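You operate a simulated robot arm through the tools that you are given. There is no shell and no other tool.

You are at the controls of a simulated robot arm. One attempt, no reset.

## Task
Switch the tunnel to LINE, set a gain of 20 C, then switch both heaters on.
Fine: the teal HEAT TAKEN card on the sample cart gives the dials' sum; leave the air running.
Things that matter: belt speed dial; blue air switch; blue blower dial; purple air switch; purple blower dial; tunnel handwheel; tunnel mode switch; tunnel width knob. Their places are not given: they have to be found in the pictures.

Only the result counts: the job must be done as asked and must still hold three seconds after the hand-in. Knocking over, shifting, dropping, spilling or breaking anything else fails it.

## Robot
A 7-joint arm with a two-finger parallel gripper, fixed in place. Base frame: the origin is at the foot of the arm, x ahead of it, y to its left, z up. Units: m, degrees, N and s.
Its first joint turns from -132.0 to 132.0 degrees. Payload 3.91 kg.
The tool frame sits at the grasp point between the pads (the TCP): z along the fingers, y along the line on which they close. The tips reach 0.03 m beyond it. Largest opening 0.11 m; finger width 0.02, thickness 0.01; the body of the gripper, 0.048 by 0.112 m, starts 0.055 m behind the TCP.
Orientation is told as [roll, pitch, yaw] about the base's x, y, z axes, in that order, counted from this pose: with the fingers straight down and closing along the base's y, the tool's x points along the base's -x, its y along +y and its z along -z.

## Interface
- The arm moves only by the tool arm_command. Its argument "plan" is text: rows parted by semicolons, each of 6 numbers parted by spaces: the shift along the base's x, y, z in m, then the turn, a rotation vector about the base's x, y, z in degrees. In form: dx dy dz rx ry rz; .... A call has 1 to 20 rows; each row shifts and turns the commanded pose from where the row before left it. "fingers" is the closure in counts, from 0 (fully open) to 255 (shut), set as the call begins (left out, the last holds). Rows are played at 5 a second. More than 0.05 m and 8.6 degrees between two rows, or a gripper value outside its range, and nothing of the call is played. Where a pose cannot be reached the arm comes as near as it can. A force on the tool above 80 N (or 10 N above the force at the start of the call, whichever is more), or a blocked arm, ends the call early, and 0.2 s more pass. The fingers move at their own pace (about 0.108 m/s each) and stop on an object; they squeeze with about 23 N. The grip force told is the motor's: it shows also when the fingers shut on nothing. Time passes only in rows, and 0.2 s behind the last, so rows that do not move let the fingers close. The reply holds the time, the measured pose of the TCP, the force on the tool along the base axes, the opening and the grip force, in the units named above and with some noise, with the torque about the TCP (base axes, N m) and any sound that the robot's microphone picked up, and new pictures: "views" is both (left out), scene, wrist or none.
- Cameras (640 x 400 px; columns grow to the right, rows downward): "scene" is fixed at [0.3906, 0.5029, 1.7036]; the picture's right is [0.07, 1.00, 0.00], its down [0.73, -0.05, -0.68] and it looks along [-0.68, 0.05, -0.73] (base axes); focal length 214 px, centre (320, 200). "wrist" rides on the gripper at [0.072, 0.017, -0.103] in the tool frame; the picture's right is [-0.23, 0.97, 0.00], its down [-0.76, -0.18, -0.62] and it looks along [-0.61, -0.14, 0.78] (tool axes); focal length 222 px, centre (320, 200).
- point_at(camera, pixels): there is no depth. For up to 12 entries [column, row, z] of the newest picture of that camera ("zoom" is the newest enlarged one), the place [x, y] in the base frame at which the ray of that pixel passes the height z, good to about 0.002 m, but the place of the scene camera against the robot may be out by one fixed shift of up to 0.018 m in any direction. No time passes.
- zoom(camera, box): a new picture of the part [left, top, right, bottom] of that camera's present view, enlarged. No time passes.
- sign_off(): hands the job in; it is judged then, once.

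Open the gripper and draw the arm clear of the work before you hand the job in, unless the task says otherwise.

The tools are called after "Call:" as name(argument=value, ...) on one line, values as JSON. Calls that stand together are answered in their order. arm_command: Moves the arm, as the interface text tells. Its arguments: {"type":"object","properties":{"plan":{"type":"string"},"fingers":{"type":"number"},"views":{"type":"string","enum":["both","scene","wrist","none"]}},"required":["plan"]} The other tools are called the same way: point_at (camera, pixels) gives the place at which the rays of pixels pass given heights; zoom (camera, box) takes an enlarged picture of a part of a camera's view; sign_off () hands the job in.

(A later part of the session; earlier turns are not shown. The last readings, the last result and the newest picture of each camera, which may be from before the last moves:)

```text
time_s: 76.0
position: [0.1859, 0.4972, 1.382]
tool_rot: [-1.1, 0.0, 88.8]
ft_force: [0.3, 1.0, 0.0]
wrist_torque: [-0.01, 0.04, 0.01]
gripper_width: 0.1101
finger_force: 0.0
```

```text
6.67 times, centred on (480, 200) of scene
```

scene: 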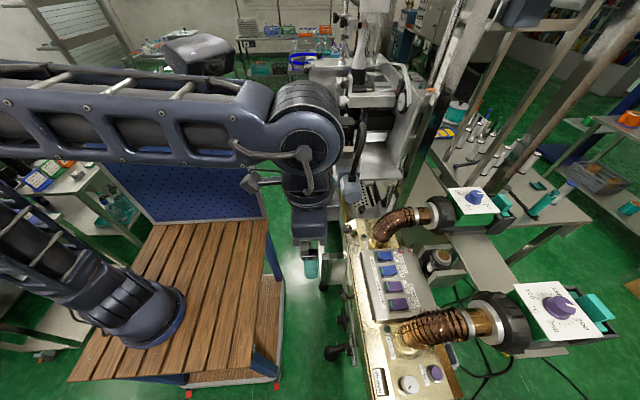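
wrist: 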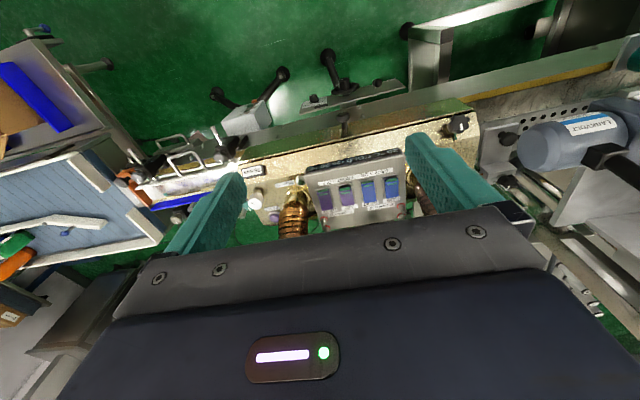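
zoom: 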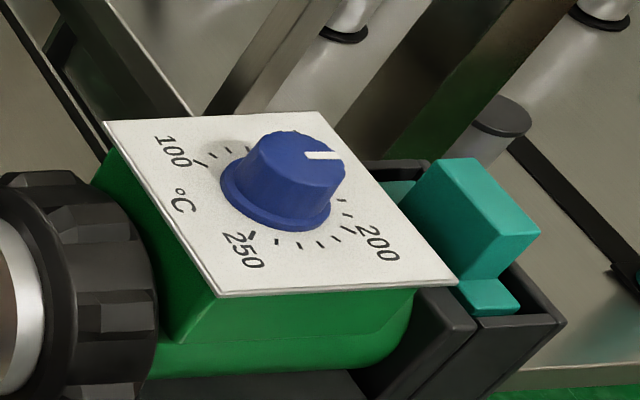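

The display now shows "COLD +20", so the gain is set. Next the HEAT rockers: I zoom to localise them (around (325,197) and (367,189)) and the panel's height.

Call:
zoom(camera="wrist", box=[300, 140, 420, 230])

Call:
zoom(camera="scene", box=[360, 240, 440, 320])

```text
4.44 times, centred on (360, 185) of wrist
```

zoom: 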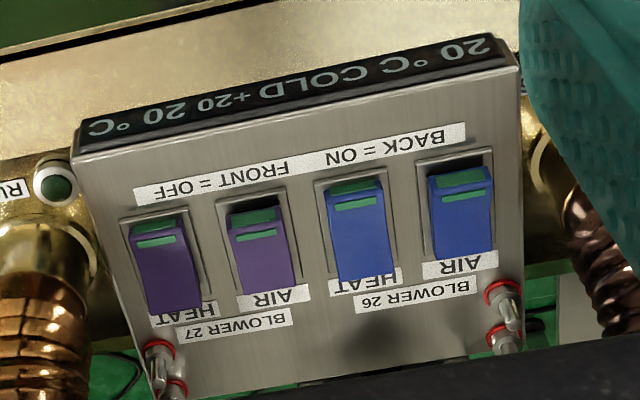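

```text
5.00 times, centred on (400, 280) of scene
```

zoom: 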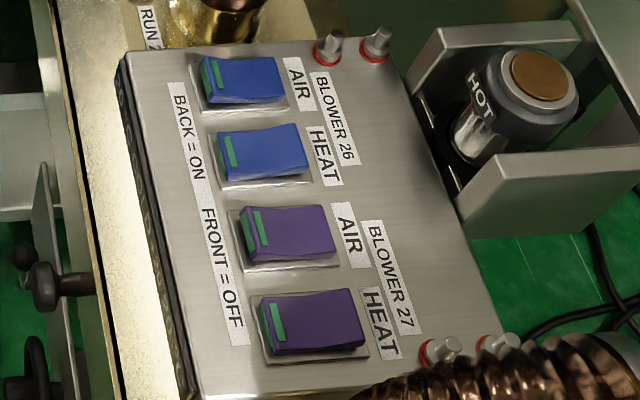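

HEAT rockers are off (backs raised), AIR rockers on (backs pressed). I take rays for frame corners and rocker backs to fix the panel's height.

Call:
point_at(camera="wrist", pixels=[[315, 189.5, 1.1], [315, 189.5, 1.05], [398.3, 173, 1.1], [398.3, 173, 1.05], [304.8, 176, 1.1], [304.8, 176, 1.05], [405, 155.7, 1.1], [405, 155.7, 1.05], [328, 209, 1.1], [371, 202.5, 1.1], [323, 192, 1.1], [368, 183, 1.1]])

```text
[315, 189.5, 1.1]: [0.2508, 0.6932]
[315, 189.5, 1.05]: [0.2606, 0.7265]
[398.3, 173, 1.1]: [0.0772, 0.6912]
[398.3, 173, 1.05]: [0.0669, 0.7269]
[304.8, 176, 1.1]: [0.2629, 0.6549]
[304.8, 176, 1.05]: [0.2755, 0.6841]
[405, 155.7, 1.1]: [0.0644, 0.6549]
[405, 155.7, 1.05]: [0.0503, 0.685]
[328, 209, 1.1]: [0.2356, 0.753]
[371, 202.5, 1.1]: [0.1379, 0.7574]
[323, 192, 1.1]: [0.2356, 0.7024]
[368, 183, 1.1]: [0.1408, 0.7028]
```

The switches are at z≈1.11: purple HEAT around x 0.234 with its back end at y≈0.741, blue HEAT around x 0.140. I close the fingers, turn to yaw ≈0 (so the gripper body avoids the hose) and hover above the purple HEAT back end.

Call:
arm_command(plan="0 0 0 0 0 -8;0 0 0 0 0 -8;0 0 0 0 0 -8;0 0 0 0 0 -8;0 0.01 0 0 0 -8;0.005 0.02 0 0 0 -8;0.005 0.03 0 0 0 -8;0.005 0.03 0 0 0 -8;0.005 0.03 0 0 0 -8;0.01 0.03 0 0 0 -8;0.01 0.03 0 0 0 -8;0.008 0.03 -0.01 1.1 0 -0.8;0 0.027 -0.03 0 0 0;0 0 -0.03 0 0 0;0 0 -0.03 0 0 0;0 0 0 0 0 0", fingers=255, views="both")

Call:
zoom(camera="wrist", box=[220, 40, 420, 190])

Call:
zoom(camera="scene", box=[350, 230, 470, 340])

```text
time_s: 79.4
position: [0.2336, 0.7342, 1.2805]
tool_rot: [0.1, 0.0, 0.0]
ft_force: [-0.6, -1.0, 0.6]
wrist_torque: [0.0, -0.01, -0.01]
gripper_width: 0.0002
finger_force: 22.6
```

scene: 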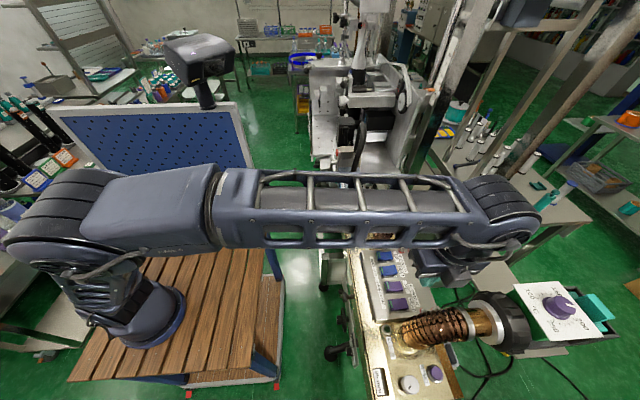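
wrist: 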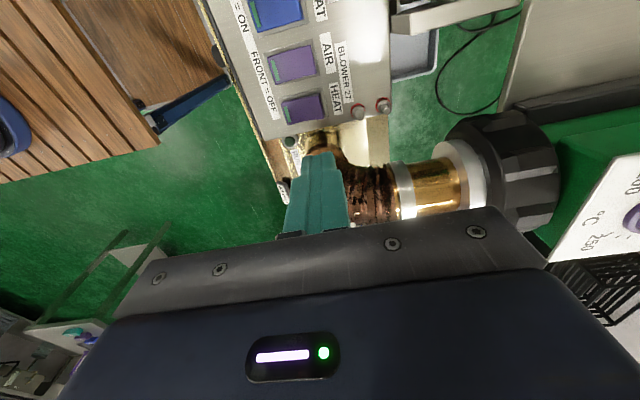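

```text
2.67 times, centred on (320, 115) of wrist
```

zoom: 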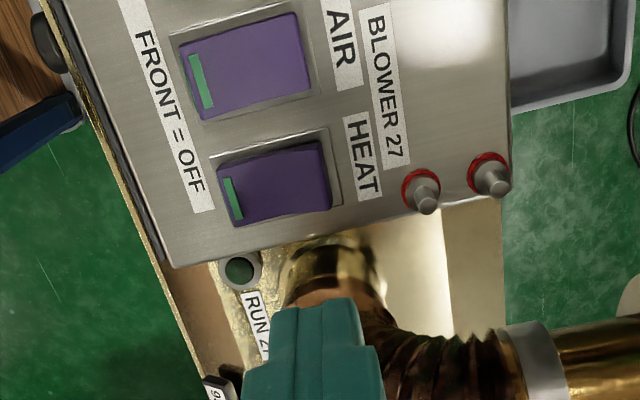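

```text
3.64 times, centred on (410, 285) of scene
```

zoom: 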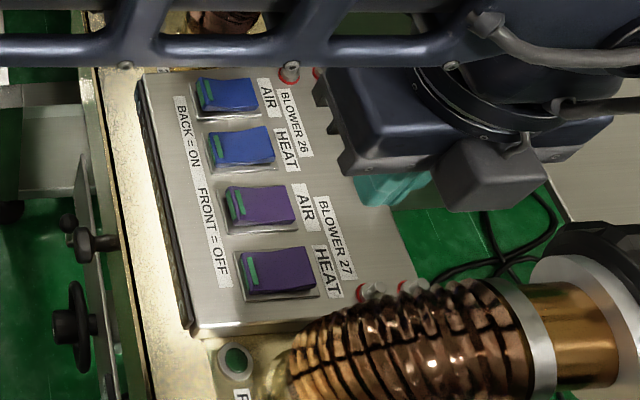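

The rocker's back edge at zoom (323,170) lies almost directly below the tool. I get the exact target point slightly inside that end.

Call:
point_at(camera="zoom", pixels=[[300, 250, 1.11]])

Call:
point_at(camera="wrist", pixels=[[317, 105.5, 1.11], [317, 105.5, 1.12], [321, 103.8, 1.12], [303, 108.3, 1.11], [285.5, 115, 1.11], [305, 77, 1.11], [287, 83, 1.11]])

```text
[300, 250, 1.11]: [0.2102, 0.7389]
```

```text
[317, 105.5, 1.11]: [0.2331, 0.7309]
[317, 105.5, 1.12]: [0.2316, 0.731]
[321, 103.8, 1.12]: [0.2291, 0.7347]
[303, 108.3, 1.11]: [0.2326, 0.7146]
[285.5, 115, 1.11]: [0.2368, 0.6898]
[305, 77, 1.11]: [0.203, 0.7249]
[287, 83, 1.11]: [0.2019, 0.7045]
```

I align to (0.231, 0.728) and descend toward the rocker, stopping just above it.

Call:
arm_command(plan="-0.0026 -0.006 -0.03 0 0 0;0 0 -0.03 0 0 0;0 0 -0.03 0 0 0;0 0 -0.02 0 0 0;0 0 0 0 0 0", views="both")

Call:
zoom(camera="wrist", box=[220, 60, 420, 210])

Call:
zoom(camera="scene", box=[350, 230, 470, 340])

```text
time_s: 80.6
position: [0.2311, 0.7286, 1.1699]
tool_rot: [0.1, 0.0, 0.0]
ft_force: [0.8, 0.5, 0.9]
wrist_torque: [0.0, -0.01, 0.02]
gripper_width: 0.0
finger_force: 22.4
```

scene: 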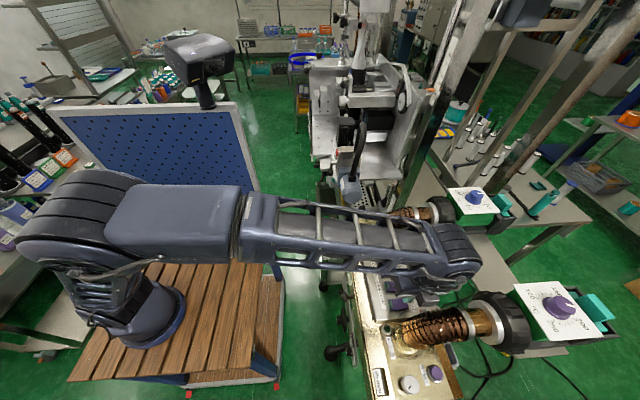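
wrist: 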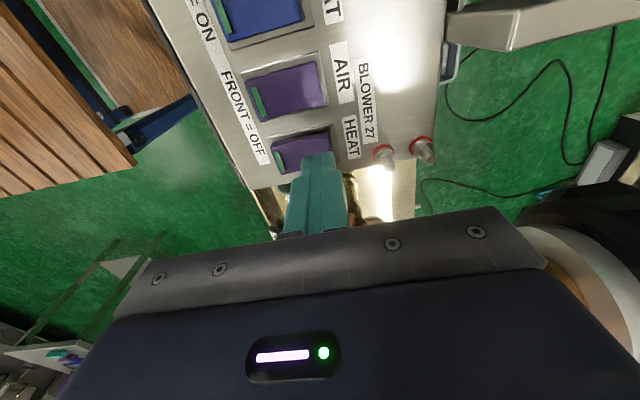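

```text
2.67 times, centred on (320, 135) of wrist
```

zoom: 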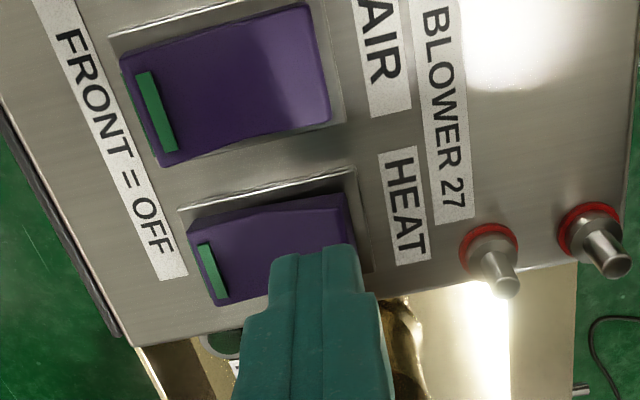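

```text
3.64 times, centred on (410, 285) of scene
```

zoom: 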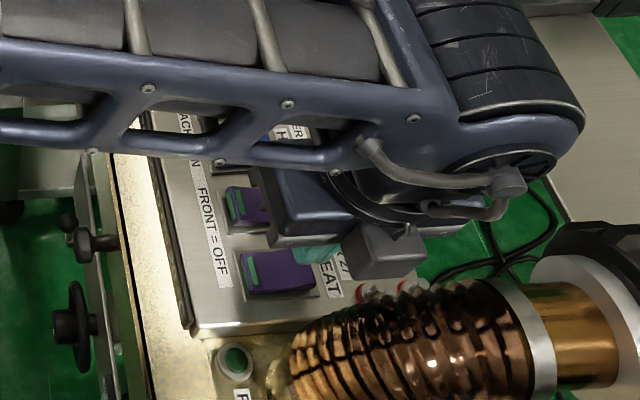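

The closed tip is over the back half of the purple HEAT rocker. I press down slowly.

Call:
arm_command(plan="0 0.001 -0.006 0 0 0;0 0 -0.005 0 0 0;0 0 -0.005 0 0 0;0 0 -0.003 0 0 0;0 0 0 0 0 0", views="wrist")

Call:
zoom(camera="wrist", box=[220, 60, 420, 210])

```text
time_s: 81.8
position: [0.2306, 0.7299, 1.1514]
tool_rot: [0.1, 0.0, 0.0]
ft_force: [0.3, 0.4, 0.7]
wrist_torque: [0.02, -0.03, 0.0]
gripper_width: 0.0
finger_force: 22.8
```

wrist: 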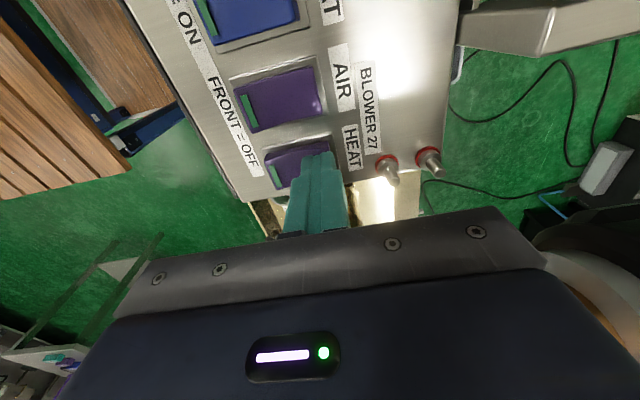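

```text
2.67 times, centred on (320, 135) of wrist
```

zoom: 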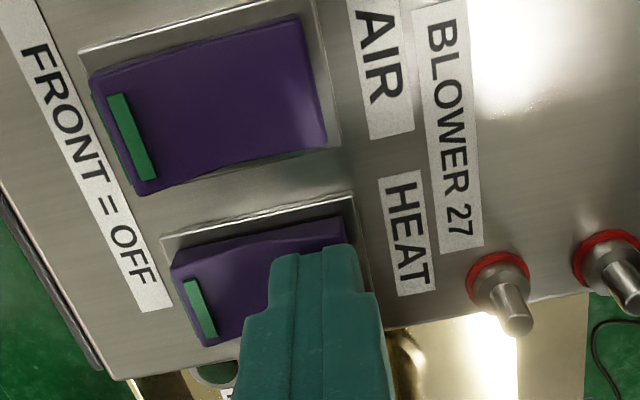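

No contact yet. I continue down in small steps.

Call:
arm_command(plan="0 0 -0.004 0 0 0;0 0 -0.003 0 0 0;0 0 -0.003 0 0 0;0 0 0 0 0 0", views="wrist")

Call:
zoom(camera="wrist", box=[220, 60, 420, 210])

```text
time_s: 82.8
position: [0.2305, 0.73, 1.1481]
tool_rot: [0.5, -0.1, -0.2]
ft_force: [5.1, 6.0, 64.0]
wrist_torque: [0.77, -0.13, -0.05]
gripper_width: 0.0
finger_force: 23.2
```

wrist: 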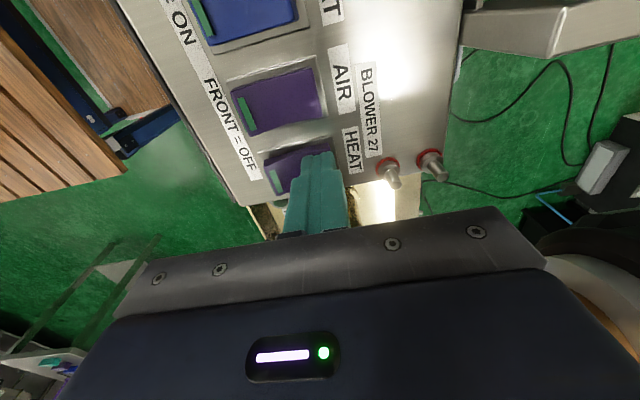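

```text
2.67 times, centred on (320, 135) of wrist
```

zoom: 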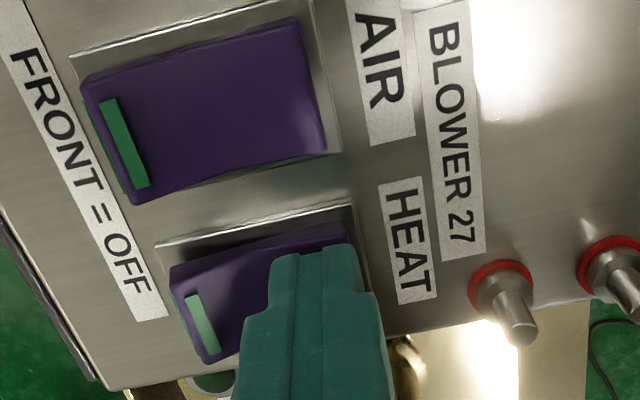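

Contact with 64 N; the front strip now looks raised and brighter, so it likely toggled. I lift and look.

Call:
arm_command(plan="0 0 0.01 0 0 0;0 0 0.03 0 0 0;0 0 0.04 0 0 0;0 0 0.05 0 0 0;0 0 0 0 0 0", views="wrist")

Call:
zoom(camera="wrist", box=[220, 20, 420, 170])

```text
time_s: 84.0
position: [0.2317, 0.7307, 1.2723]
tool_rot: [-0.1, 0.0, -0.1]
ft_force: [-0.3, 0.8, -0.1]
wrist_torque: [-0.03, 0.0, 0.02]
gripper_width: 0.0
finger_force: 23.2
```

wrist: 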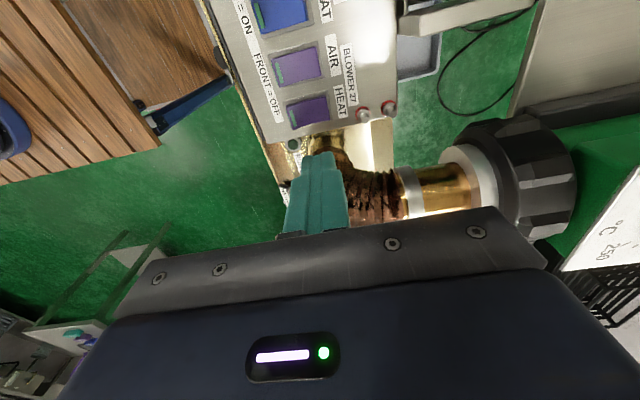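

```text
2.67 times, centred on (320, 95) of wrist
```

zoom: 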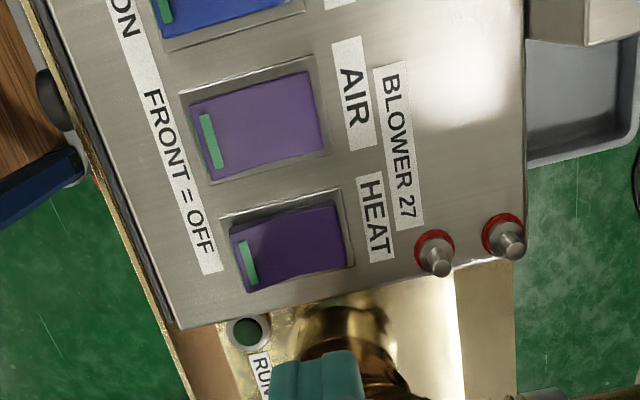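

The purple HEAT rocker now lies like the AIR one (back pressed). I move over to the blue HEAT rocker, about 0.096 m to −x.

Call:
arm_command(plan="-0.032 0 0.005 0 0 0;-0.032 0.001 0 0 0 0;-0.032 0.001 0 0 0 0;0 0 0 0 0 0", views="both")

Call:
zoom(camera="wrist", box=[220, 40, 420, 190])

Call:
zoom(camera="scene", box=[350, 230, 470, 340])

```text
time_s: 85.0
position: [0.1359, 0.7334, 1.2767]
tool_rot: [-0.1, 0.0, -0.1]
ft_force: [0.7, 0.0, 0.3]
wrist_torque: [0.0, 0.02, -0.02]
gripper_width: 0.0
finger_force: 22.9
```

scene: 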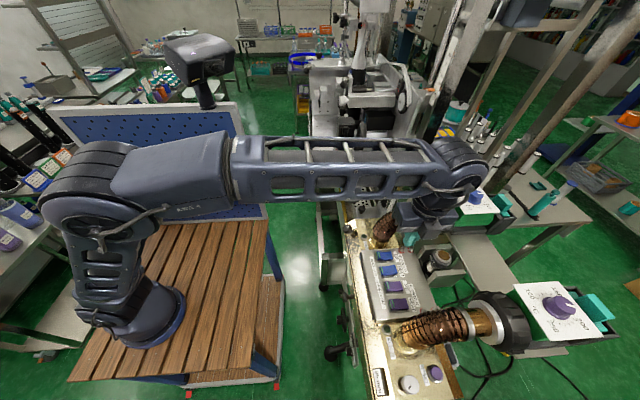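
wrist: 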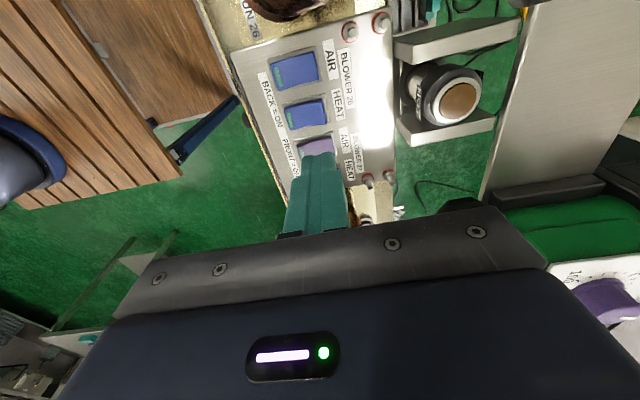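

```text
2.67 times, centred on (320, 115) of wrist
```

zoom: 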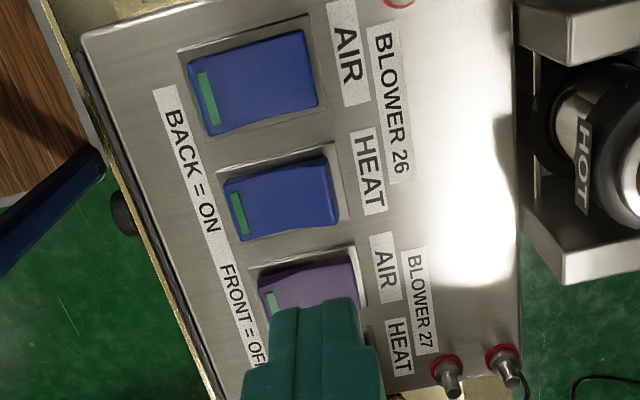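

```text
3.64 times, centred on (410, 285) of scene
```

zoom: 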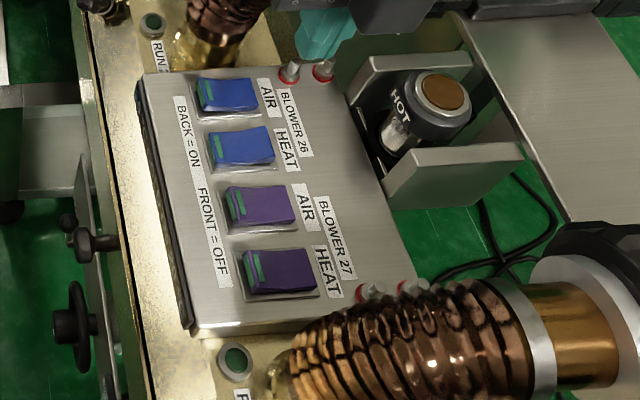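

The scene view confirms purple HEAT is now tilted like AIR. I compute the blue HEAT back end.

Call:
point_at(camera="wrist", pixels=[[325.6, 110.5, 1.12], [306.9, 115.7, 1.11], [321, 111.7, 1.11], [288, 120, 1.11]])

```text
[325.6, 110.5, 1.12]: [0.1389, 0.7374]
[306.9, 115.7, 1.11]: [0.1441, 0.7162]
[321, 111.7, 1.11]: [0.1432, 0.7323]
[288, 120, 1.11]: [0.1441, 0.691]
```

Blue HEAT target is (0.1415, 0.732). I align and press in the same way.

Call:
arm_command(plan="0.0056 -0.0015 -0.03 0 0 0;0 0 -0.03 0 0 0;0 0 -0.03 0 0 0;0 0 -0.02 0 0 0;0 0 -0.01 0 0 0;0 0 -0.005 0 0 0;0 0 -0.004 0 0 0;0 0 -0.003 0 0 0;0 0 -0.003 0 0 0;0 0 0 0 0 0", views="wrist")

Call:
zoom(camera="wrist", box=[220, 60, 420, 210])

```text
time_s: 87.2
position: [0.1407, 0.7295, 1.1476]
tool_rot: [0.5, 0.0, -0.1]
ft_force: [7.1, 8.1, 67.6]
wrist_torque: [0.86, -0.19, -0.09]
gripper_width: 0.0
finger_force: 22.8
```

wrist: 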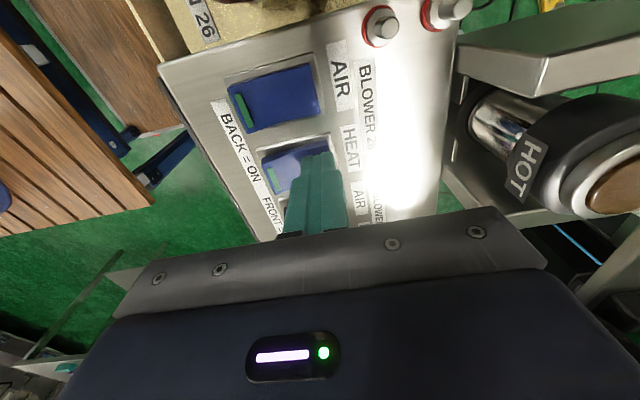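

```text
2.67 times, centred on (320, 135) of wrist
```

zoom: 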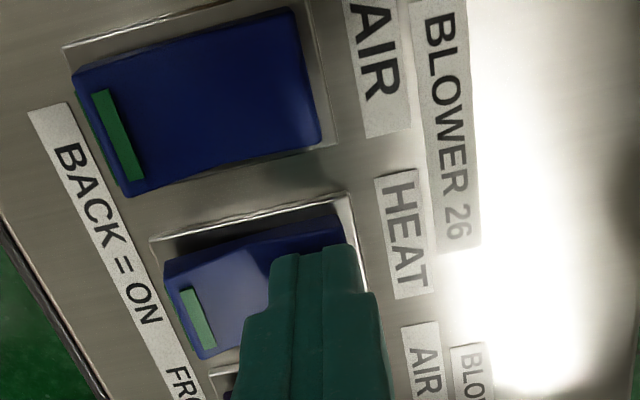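

The same reaction (68 N, strip raised). I lift away, pull back over the table side and turn the camera to read the display and lamps.

Call:
arm_command(plan="0 0 0.01 0 0 0;0 0 0.03 0 0 0;0 0 0.04 0 0 0;0 0 0.045 0 0 0;0 0 0.045 0 0 0;0 -0.03 0.03 0 0 8;0 -0.04 0.01 0 0 8;0 -0.04 0 0 0 8;0 -0.04 0 0 0 8;0 -0.04 0 0 0 8;0.01 -0.03 0 0 0 8;0.01 -0.02 0 0 0 8;0.01 0 0 0 0 8;0.01 0 0 0 0 8;0.01 0 0 0 0 8;0 0 0 0 0 8;0 0 0 0 0 2", views="both")

Call:
zoom(camera="wrist", box=[290, 100, 420, 220])

Call:
zoom(camera="scene", box=[350, 230, 470, 340])

```text
time_s: 90.8
position: [0.1893, 0.4912, 1.3529]
tool_rot: [0.0, 0.0, 90.1]
ft_force: [-0.3, 0.1, -0.5]
wrist_torque: [-0.02, 0.01, -0.02]
gripper_width: 0.0001
finger_force: 23.3
```

scene: 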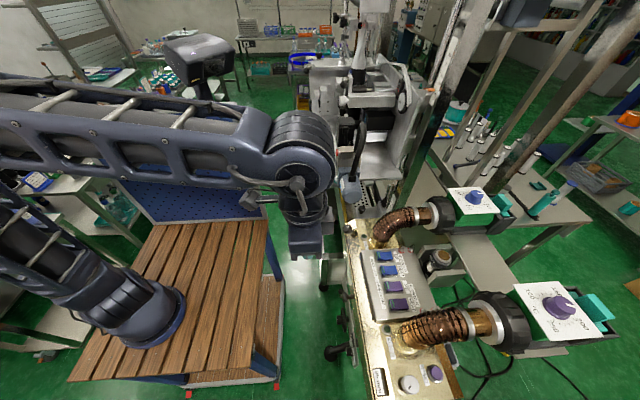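
wrist: 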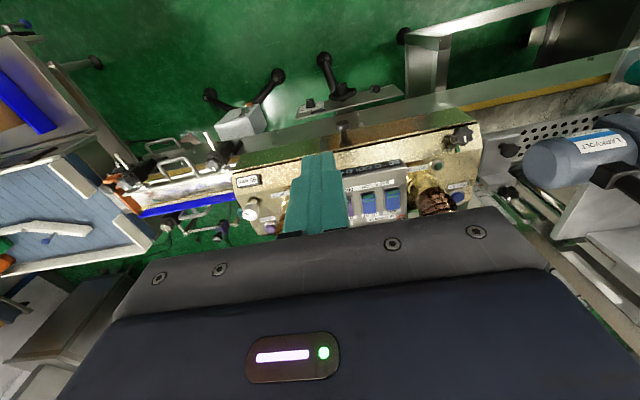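

```text
3.33 times, centred on (355, 160) of wrist
```

zoom: 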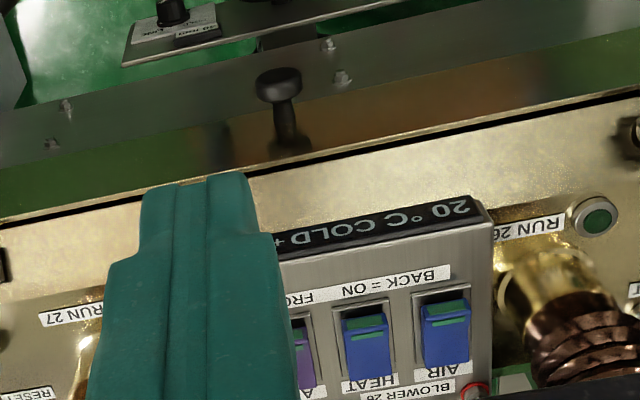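

```text
3.64 times, centred on (410, 285) of scene
```

zoom: 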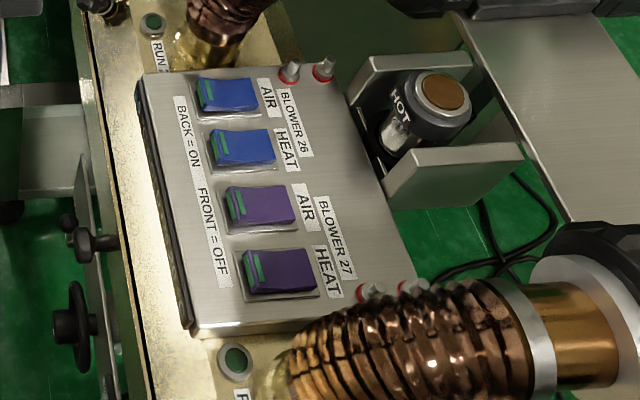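

All four rockers now look alike (backs down). The display still says COLD at 20 °C; I open the fingers for a clear view and wait a few seconds to see if it warms.

Call:
arm_command(plan="0 0 0 0 0 0;0 0 0 0 0 0;0 0 0 0 0 0;0 0 0 0 0 0;0 0 0 0 0 0;0 0 0 0 0 0;0 0 0 0 0 0;0 0 0 0 0 0;0 0 0 0 0 0;0 0 0 0 0 0;0 0 0 0 0 0;0 0 0 0 0 0;0 0 0 0 0 0;0 0 0 0 0 0;0 0 0 0 0 0;0 0 0 0 0 0;0 0 0 0 0 0;0 0 0 0 0 0;0 0 0 0 0 0;0 0 0 0 0 0", fingers=0, views="wrist")

Call:
zoom(camera="wrist", box=[290, 130, 420, 220])

```text
time_s: 95.0
position: [0.1904, 0.49, 1.3529]
tool_rot: [0.0, 0.0, 89.9]
ft_force: [-0.4, 0.6, 0.8]
wrist_torque: [0.01, 0.0, -0.01]
gripper_width: 0.1097
finger_force: 0.0
```

wrist: 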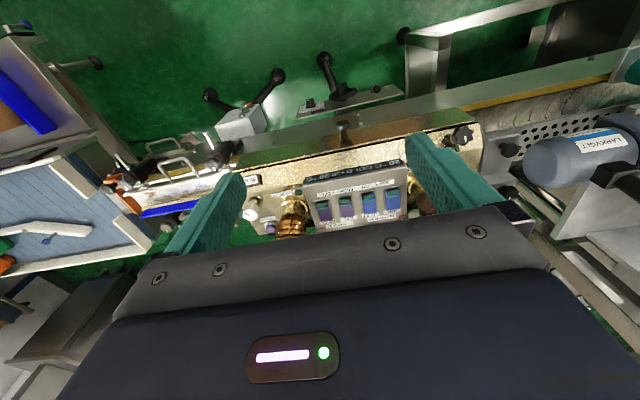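

```text
4.44 times, centred on (355, 175) of wrist
```

zoom: 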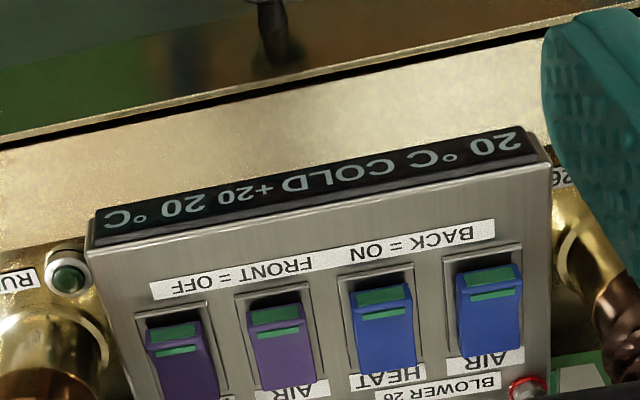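

The rockers are all on, but the readout hasn't changed. I wait longer and look at the lamps and display again, and also search the nearby area for explanatory cards.

Call:
arm_command(plan="0 0.01 0.01 0 0 0;0 0.01 0.01 0 0 0;0 0.01 0.01 0 0 0;0 0.01 0.01 0 0 0;0 0.01 0.01 0 0 0;0 0 0 0 0 0;0 0 0 0 0 0;0 0 0 0 0 0;0 0 0 0 0 0;0 0 0 0 0 0;0 0 0 0 0 0;0 0 0 0 0 0;0 0 0 0 0 0;0 0 0 0 0 0;0 0 0 0 0 0;0 0 0 0 0 0;0 0 0 0 0 0;0 0 0 0 0 0;0 0 0 0 0 0;0 0 0 0 0 0", views="both")

Call:
zoom(camera="wrist", box=[240, 80, 420, 200])

Call:
zoom(camera="wrist", box=[400, 100, 500, 180])

Call:
zoom(camera="wrist", box=[200, 90, 300, 160])

Call:
zoom(camera="scene", box=[340, 200, 420, 250])

```text
time_s: 99.2
position: [0.1901, 0.5421, 1.4031]
tool_rot: [0.0, 0.0, 90.0]
ft_force: [-1.1, -0.4, -0.1]
wrist_torque: [0.0, 0.02, -0.01]
gripper_width: 0.1101
finger_force: 0.1
```

scene: 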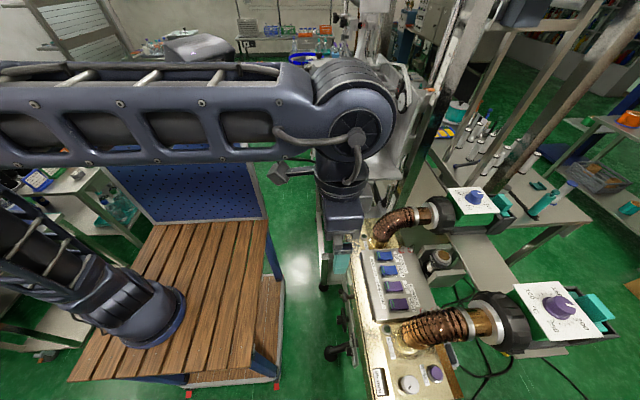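
wrist: 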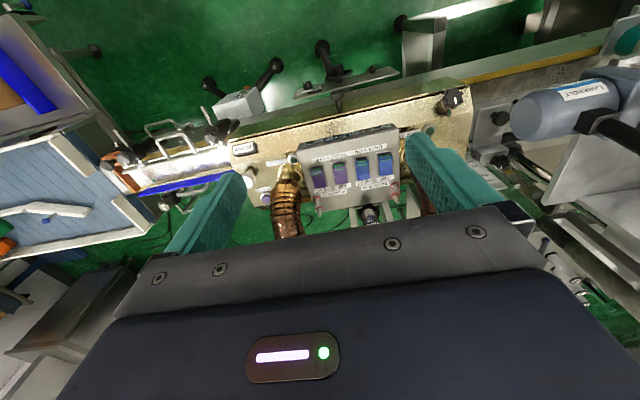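

```text
3.33 times, centred on (330, 140) of wrist
```

zoom: 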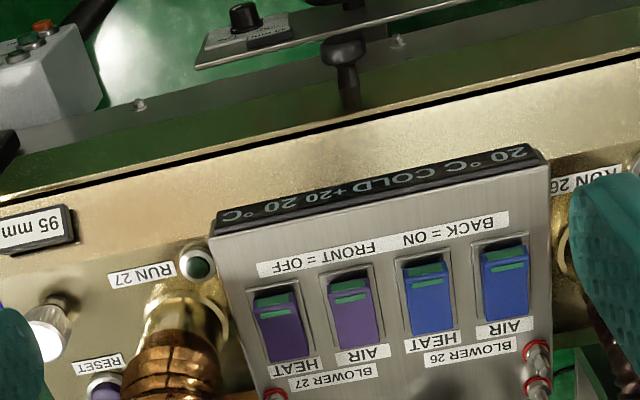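

```text
5.00 times, centred on (450, 140) of wrist
```

zoom: 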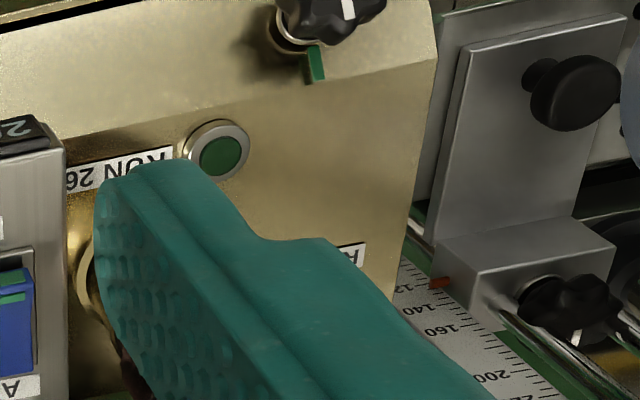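

```text
5.71 times, centred on (250, 125) of wrist
```

zoom: 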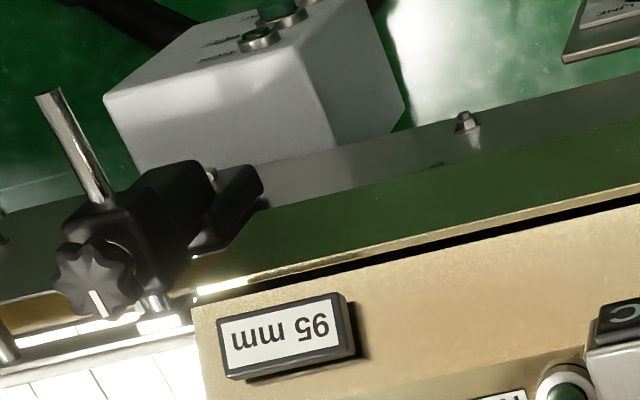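

```text
8.00 times, centred on (380, 225) of scene
```

zoom: 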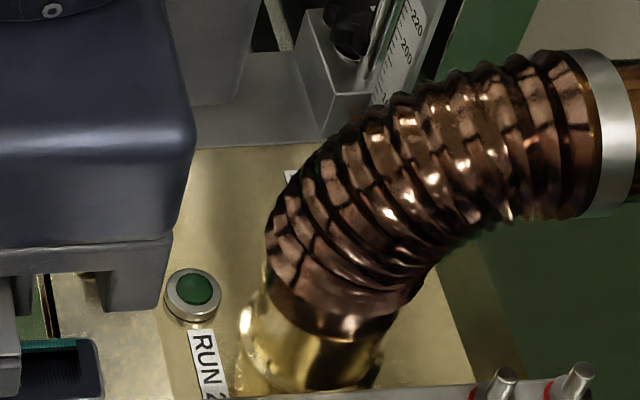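

Lamps and readout are unchanged. I wait a while longer to see whether the temperatures start to climb.

Call:
arm_command(plan="0 0 0 0 0 0;0 0 0 0 0 0;0 0 0 0 0 0;0 0 0 0 0 0;0 0 0 0 0 0;0 0 0 0 0 0;0 0 0 0 0 0;0 0 0 0 0 0;0 0 0 0 0 0;0 0 0 0 0 0;0 0 0 0 0 0;0 0 0 0 0 0;0 0 0 0 0 0;0 0 0 0 0 0;0 0 0 0 0 0;0 0 0 0 0 0;0 0 0 0 0 0;0 0 0 0 0 0;0 0 0 0 0 0;0 0 0 0 0 0", views="none")

Call:
arm_command(plan="0 0 0 0 0 0;0 0 0 0 0 0;0 0 0 0 0 0;0 0 0 0 0 0;0 0 0 0 0 0;0 0 0 0 0 0;0 0 0 0 0 0;0 0 0 0 0 0;0 0 0 0 0 0;0 0 0 0 0 0;0 0 0 0 0 0;0 0 0 0 0 0;0 0 0 0 0 0;0 0 0 0 0 0;0 0 0 0 0 0;0 0 0 0 0 0;0 0 0 0 0 0;0 0 0 0 0 0;0 0 0 0 0 0;0 0 0 0 0 0", views="none")

Call:
arm_command(plan="0 0 0 0 0 0;0 0 0 0 0 0;0 0 0 0 0 0;0 0 0 0 0 0;0 0 0 0 0 0;0 0 0 0 0 0;0 0 0 0 0 0;0 0 0 0 0 0;0 0 0 0 0 0;0 0 0 0 0 0;0 0 0 0 0 0;0 0 0 0 0 0;0 0 0 0 0 0;0 0 0 0 0 0;0 0 0 0 0 0;0 0 0 0 0 0;0 0 0 0 0 0;0 0 0 0 0 0;0 0 0 0 0 0;0 0 0 0 0 0", views="wrist")

Call:
zoom(camera="wrist", box=[290, 110, 410, 200])

Call:
zoom(camera="wrist", box=[290, 60, 410, 130])

```text
time_s: 103.4
position: [0.1904, 0.5394, 1.4026]
tool_rot: [0.0, -0.1, 90.1]
ft_force: [-0.1, -0.4, 0.0]
wrist_torque: [0.0, 0.02, 0.02]
gripper_width: 0.1099
finger_force: 0.1
```

```text
time_s: 107.6
position: [0.1902, 0.5411, 1.4032]
tool_rot: [0.0, 0.0, 90.0]
ft_force: [0.2, 0.0, -0.7]
wrist_torque: [-0.01, -0.01, 0.02]
gripper_width: 0.1102
finger_force: 0.1
```

```text
time_s: 111.8
position: [0.1897, 0.5411, 1.4028]
tool_rot: [0.0, 0.0, 90.0]
ft_force: [-0.6, 0.1, 0.7]
wrist_torque: [0.0, 0.03, -0.02]
gripper_width: 0.1099
finger_force: 0.0
```

wrist: 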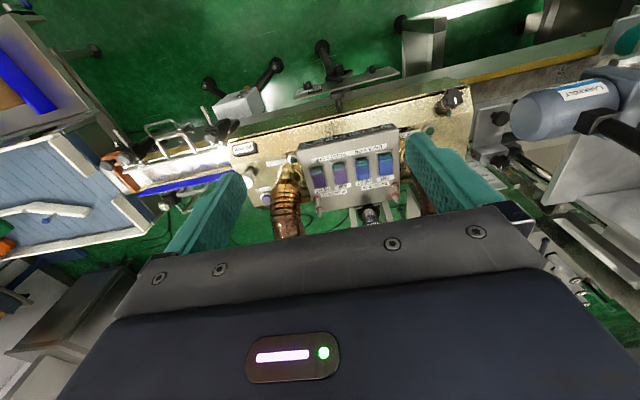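

```text
4.44 times, centred on (350, 155) of wrist
```

zoom: 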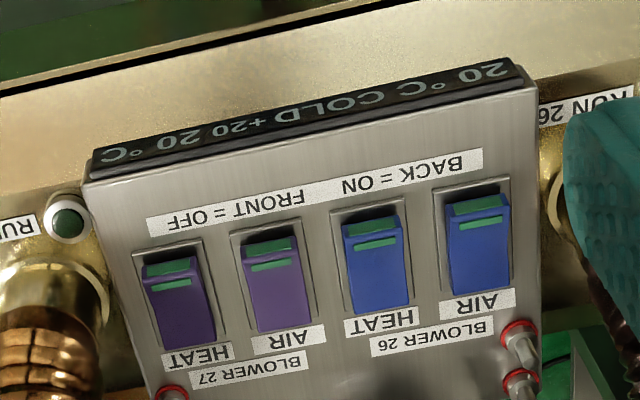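

```text
5.33 times, centred on (350, 95) of wrist
```

zoom: 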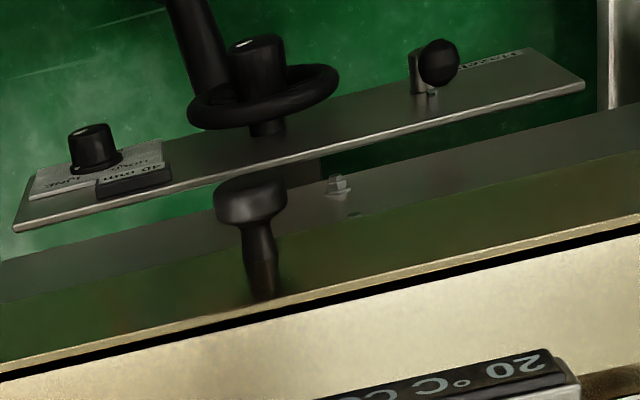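

The state stays "COLD 20 °C" with RUN lamps dark since the change to LINE. I compare the RESET buttons and lamps with their initial look for signs of a trip.

Call:
zoom(camera="scene", box=[340, 310, 470, 400])

Call:
zoom(camera="wrist", box=[190, 80, 310, 220])

Call:
zoom(camera="wrist", box=[190, 70, 260, 130])

```text
4.44 times, centred on (405, 355) of scene
```

zoom: 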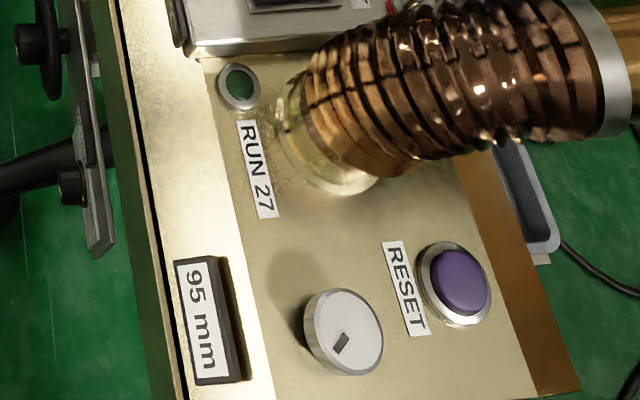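

```text
2.86 times, centred on (250, 150) of wrist
```

zoom: 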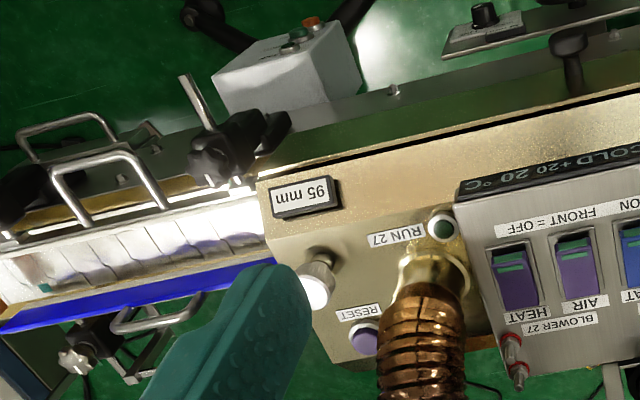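

```text
6.67 times, centred on (225, 100) of wrist
```

zoom: 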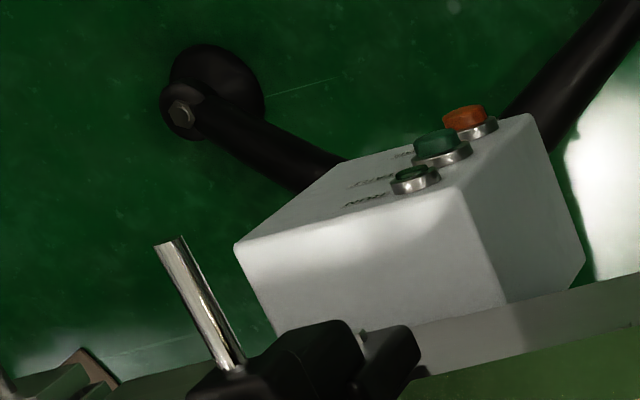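

The line's own RUN lamp is also dark, so the tunnel is probably idle in LINE because the line is stopped. I look for posted instructions: I sweep the camera toward +x/+y where notice boards were visible, with the arm safely back.

Call:
arm_command(plan="0 0 0.01 5 0 0;0 0 0.01 6 0 0;0 0 0.01 6 0 0;0 0 0.01 6 0 0;0 0 0 6 0 0;0 0 0 6 0 0;0 0 0 0 0 -8;0 0 0 0 0 -8;0 0 0 0 0 -8;0 0 0 0 0 -8;0 0 0 0 0 -8;0 0 0 0 0 -8", views="wrist")

```text
time_s: 114.4
position: [0.1902, 0.5392, 1.4426]
tool_rot: [0.0, -34.9, 41.8]
ft_force: [0.1, -0.4, -0.1]
wrist_torque: [0.03, -0.01, 0.0]
gripper_width: 0.11
finger_force: 0.1
```

wrist: 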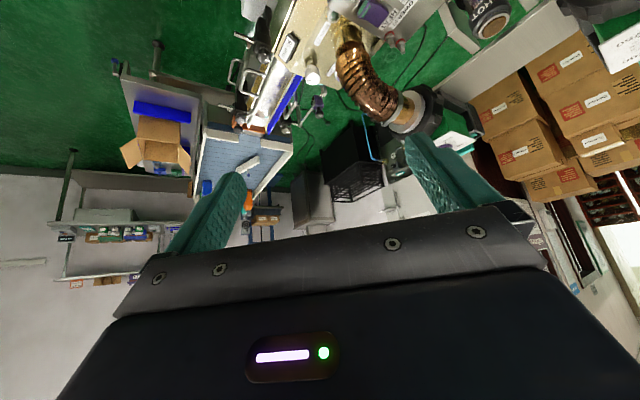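

I zoom in on notices near (560,240), (60,240) and the panel side.

Call:
zoom(camera="wrist", box=[520, 180, 640, 300])

Call:
zoom(camera="wrist", box=[240, 150, 440, 230])

Call:
zoom(camera="wrist", box=[40, 190, 220, 300])

```text
3.33 times, centred on (580, 240) of wrist
```

zoom: 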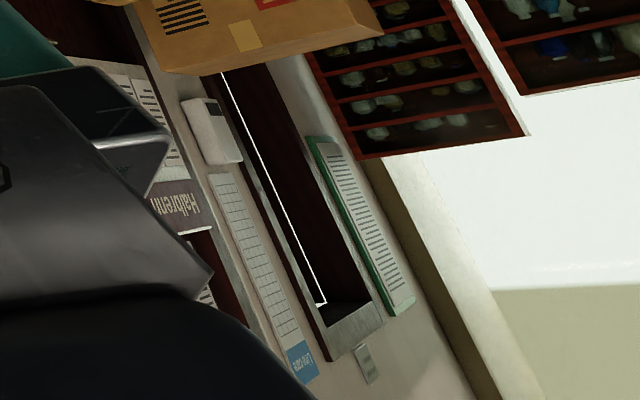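

```text
3.20 times, centred on (340, 190) of wrist
```

zoom: 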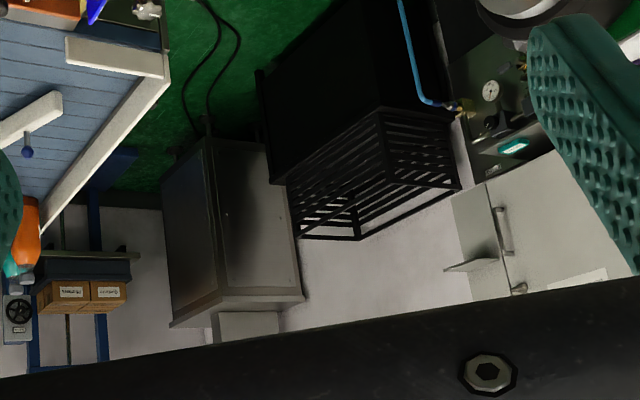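

```text
3.56 times, centred on (130, 245) of wrist
```

zoom: 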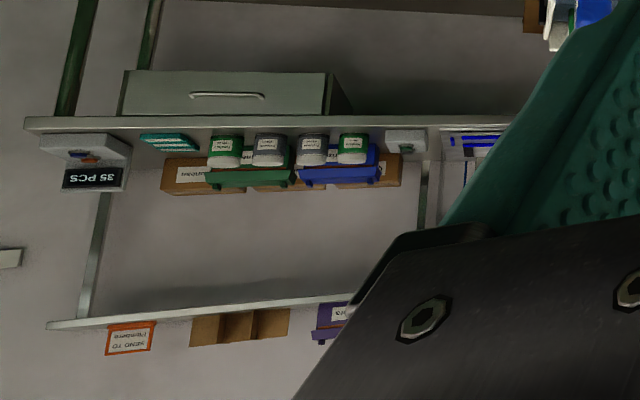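

There's a mains cabinet with a small switch and a card at its side; I tilt further up to read it and wall notices.

Call:
arm_command(plan="0 0 0 4 -4.5 0;0 0 0 4 -4.5 0;0 0 0 4 -4.5 0;0 0 0 4 -4.5 0;0 0 0 0 0 0", views="wrist")

Call:
zoom(camera="wrist", box=[240, 80, 440, 230])

Call:
zoom(camera="wrist", box=[480, 120, 640, 300])

Call:
zoom(camera="wrist", box=[0, 120, 160, 400])

```text
time_s: 115.6
position: [0.191, 0.5408, 1.4435]
tool_rot: [-0.3, -59.0, 42.3]
ft_force: [0.2, -0.7, -0.6]
wrist_torque: [-0.04, 0.01, -0.03]
gripper_width: 0.11
finger_force: 0.1
```

wrist: 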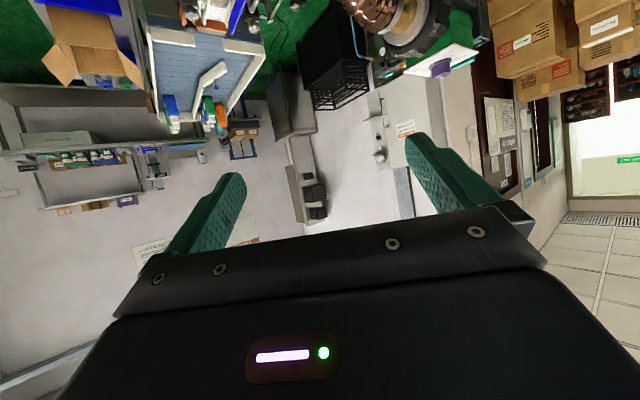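

```text
2.67 times, centred on (340, 155) of wrist
```

zoom: 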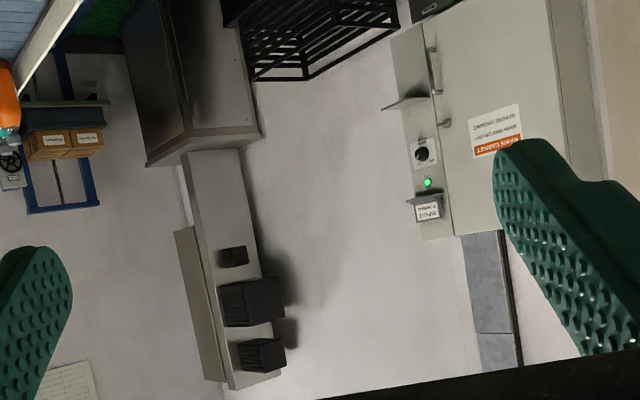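

```text
2.22 times, centred on (560, 210) of wrist
```

zoom: 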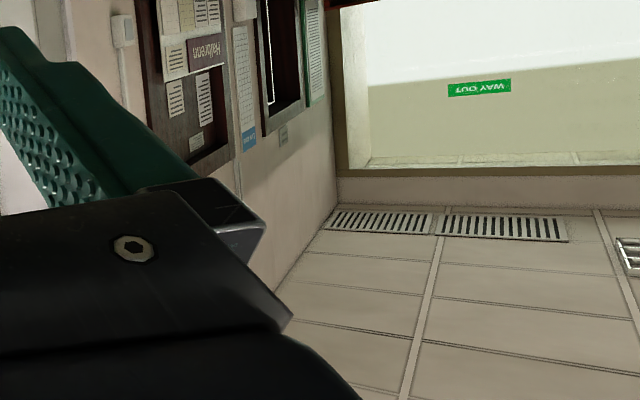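

```text
1.43 times, centred on (80, 260) of wrist
```

zoom: 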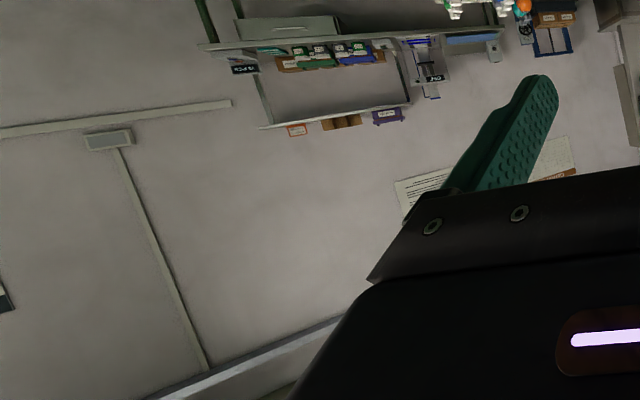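

I zoom tighter on the cabinet card at (383,140), the notice board at (500,140), and the wall poster at (150,250).

Call:
zoom(camera="wrist", box=[360, 120, 390, 165])

Call:
zoom(camera="wrist", box=[480, 90, 530, 190])

Call:
zoom(camera="wrist", box=[125, 230, 265, 275])

Call:
zoom(camera="wrist", box=[525, 90, 570, 180])

```text
8.89 times, centred on (375, 142) of wrist
```

zoom: 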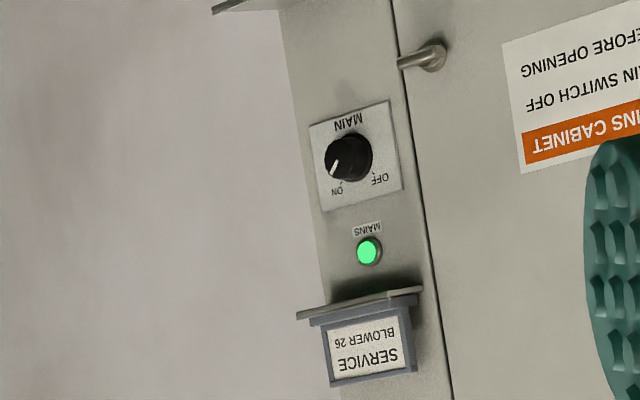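

```text
4.00 times, centred on (505, 140) of wrist
```

zoom: 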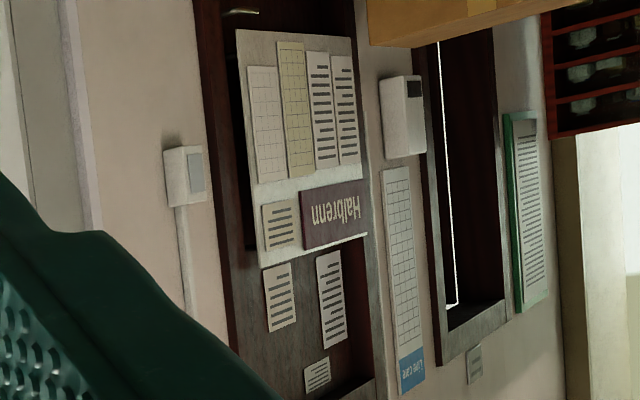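

```text
4.57 times, centred on (195, 252) of wrist
```

zoom: 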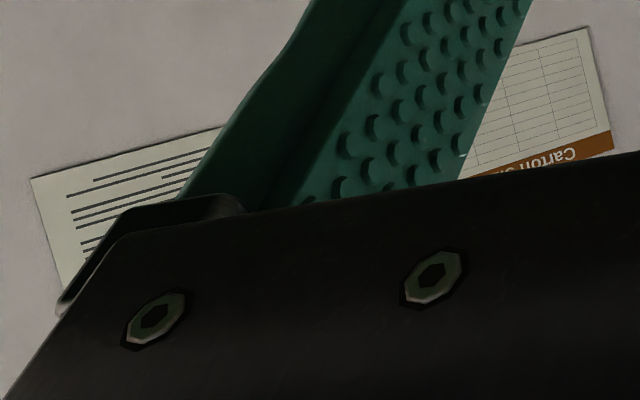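

```text
4.44 times, centred on (548, 135) of wrist
```

zoom: 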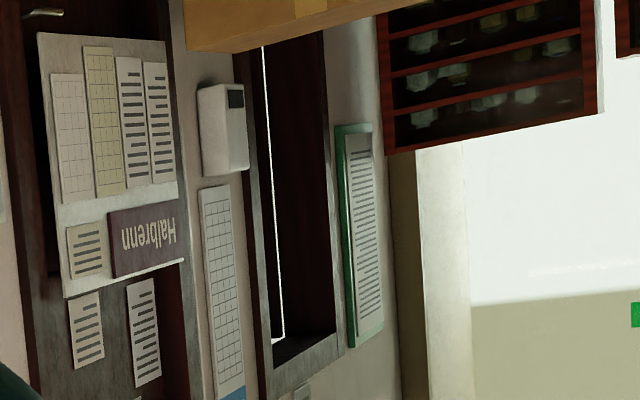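

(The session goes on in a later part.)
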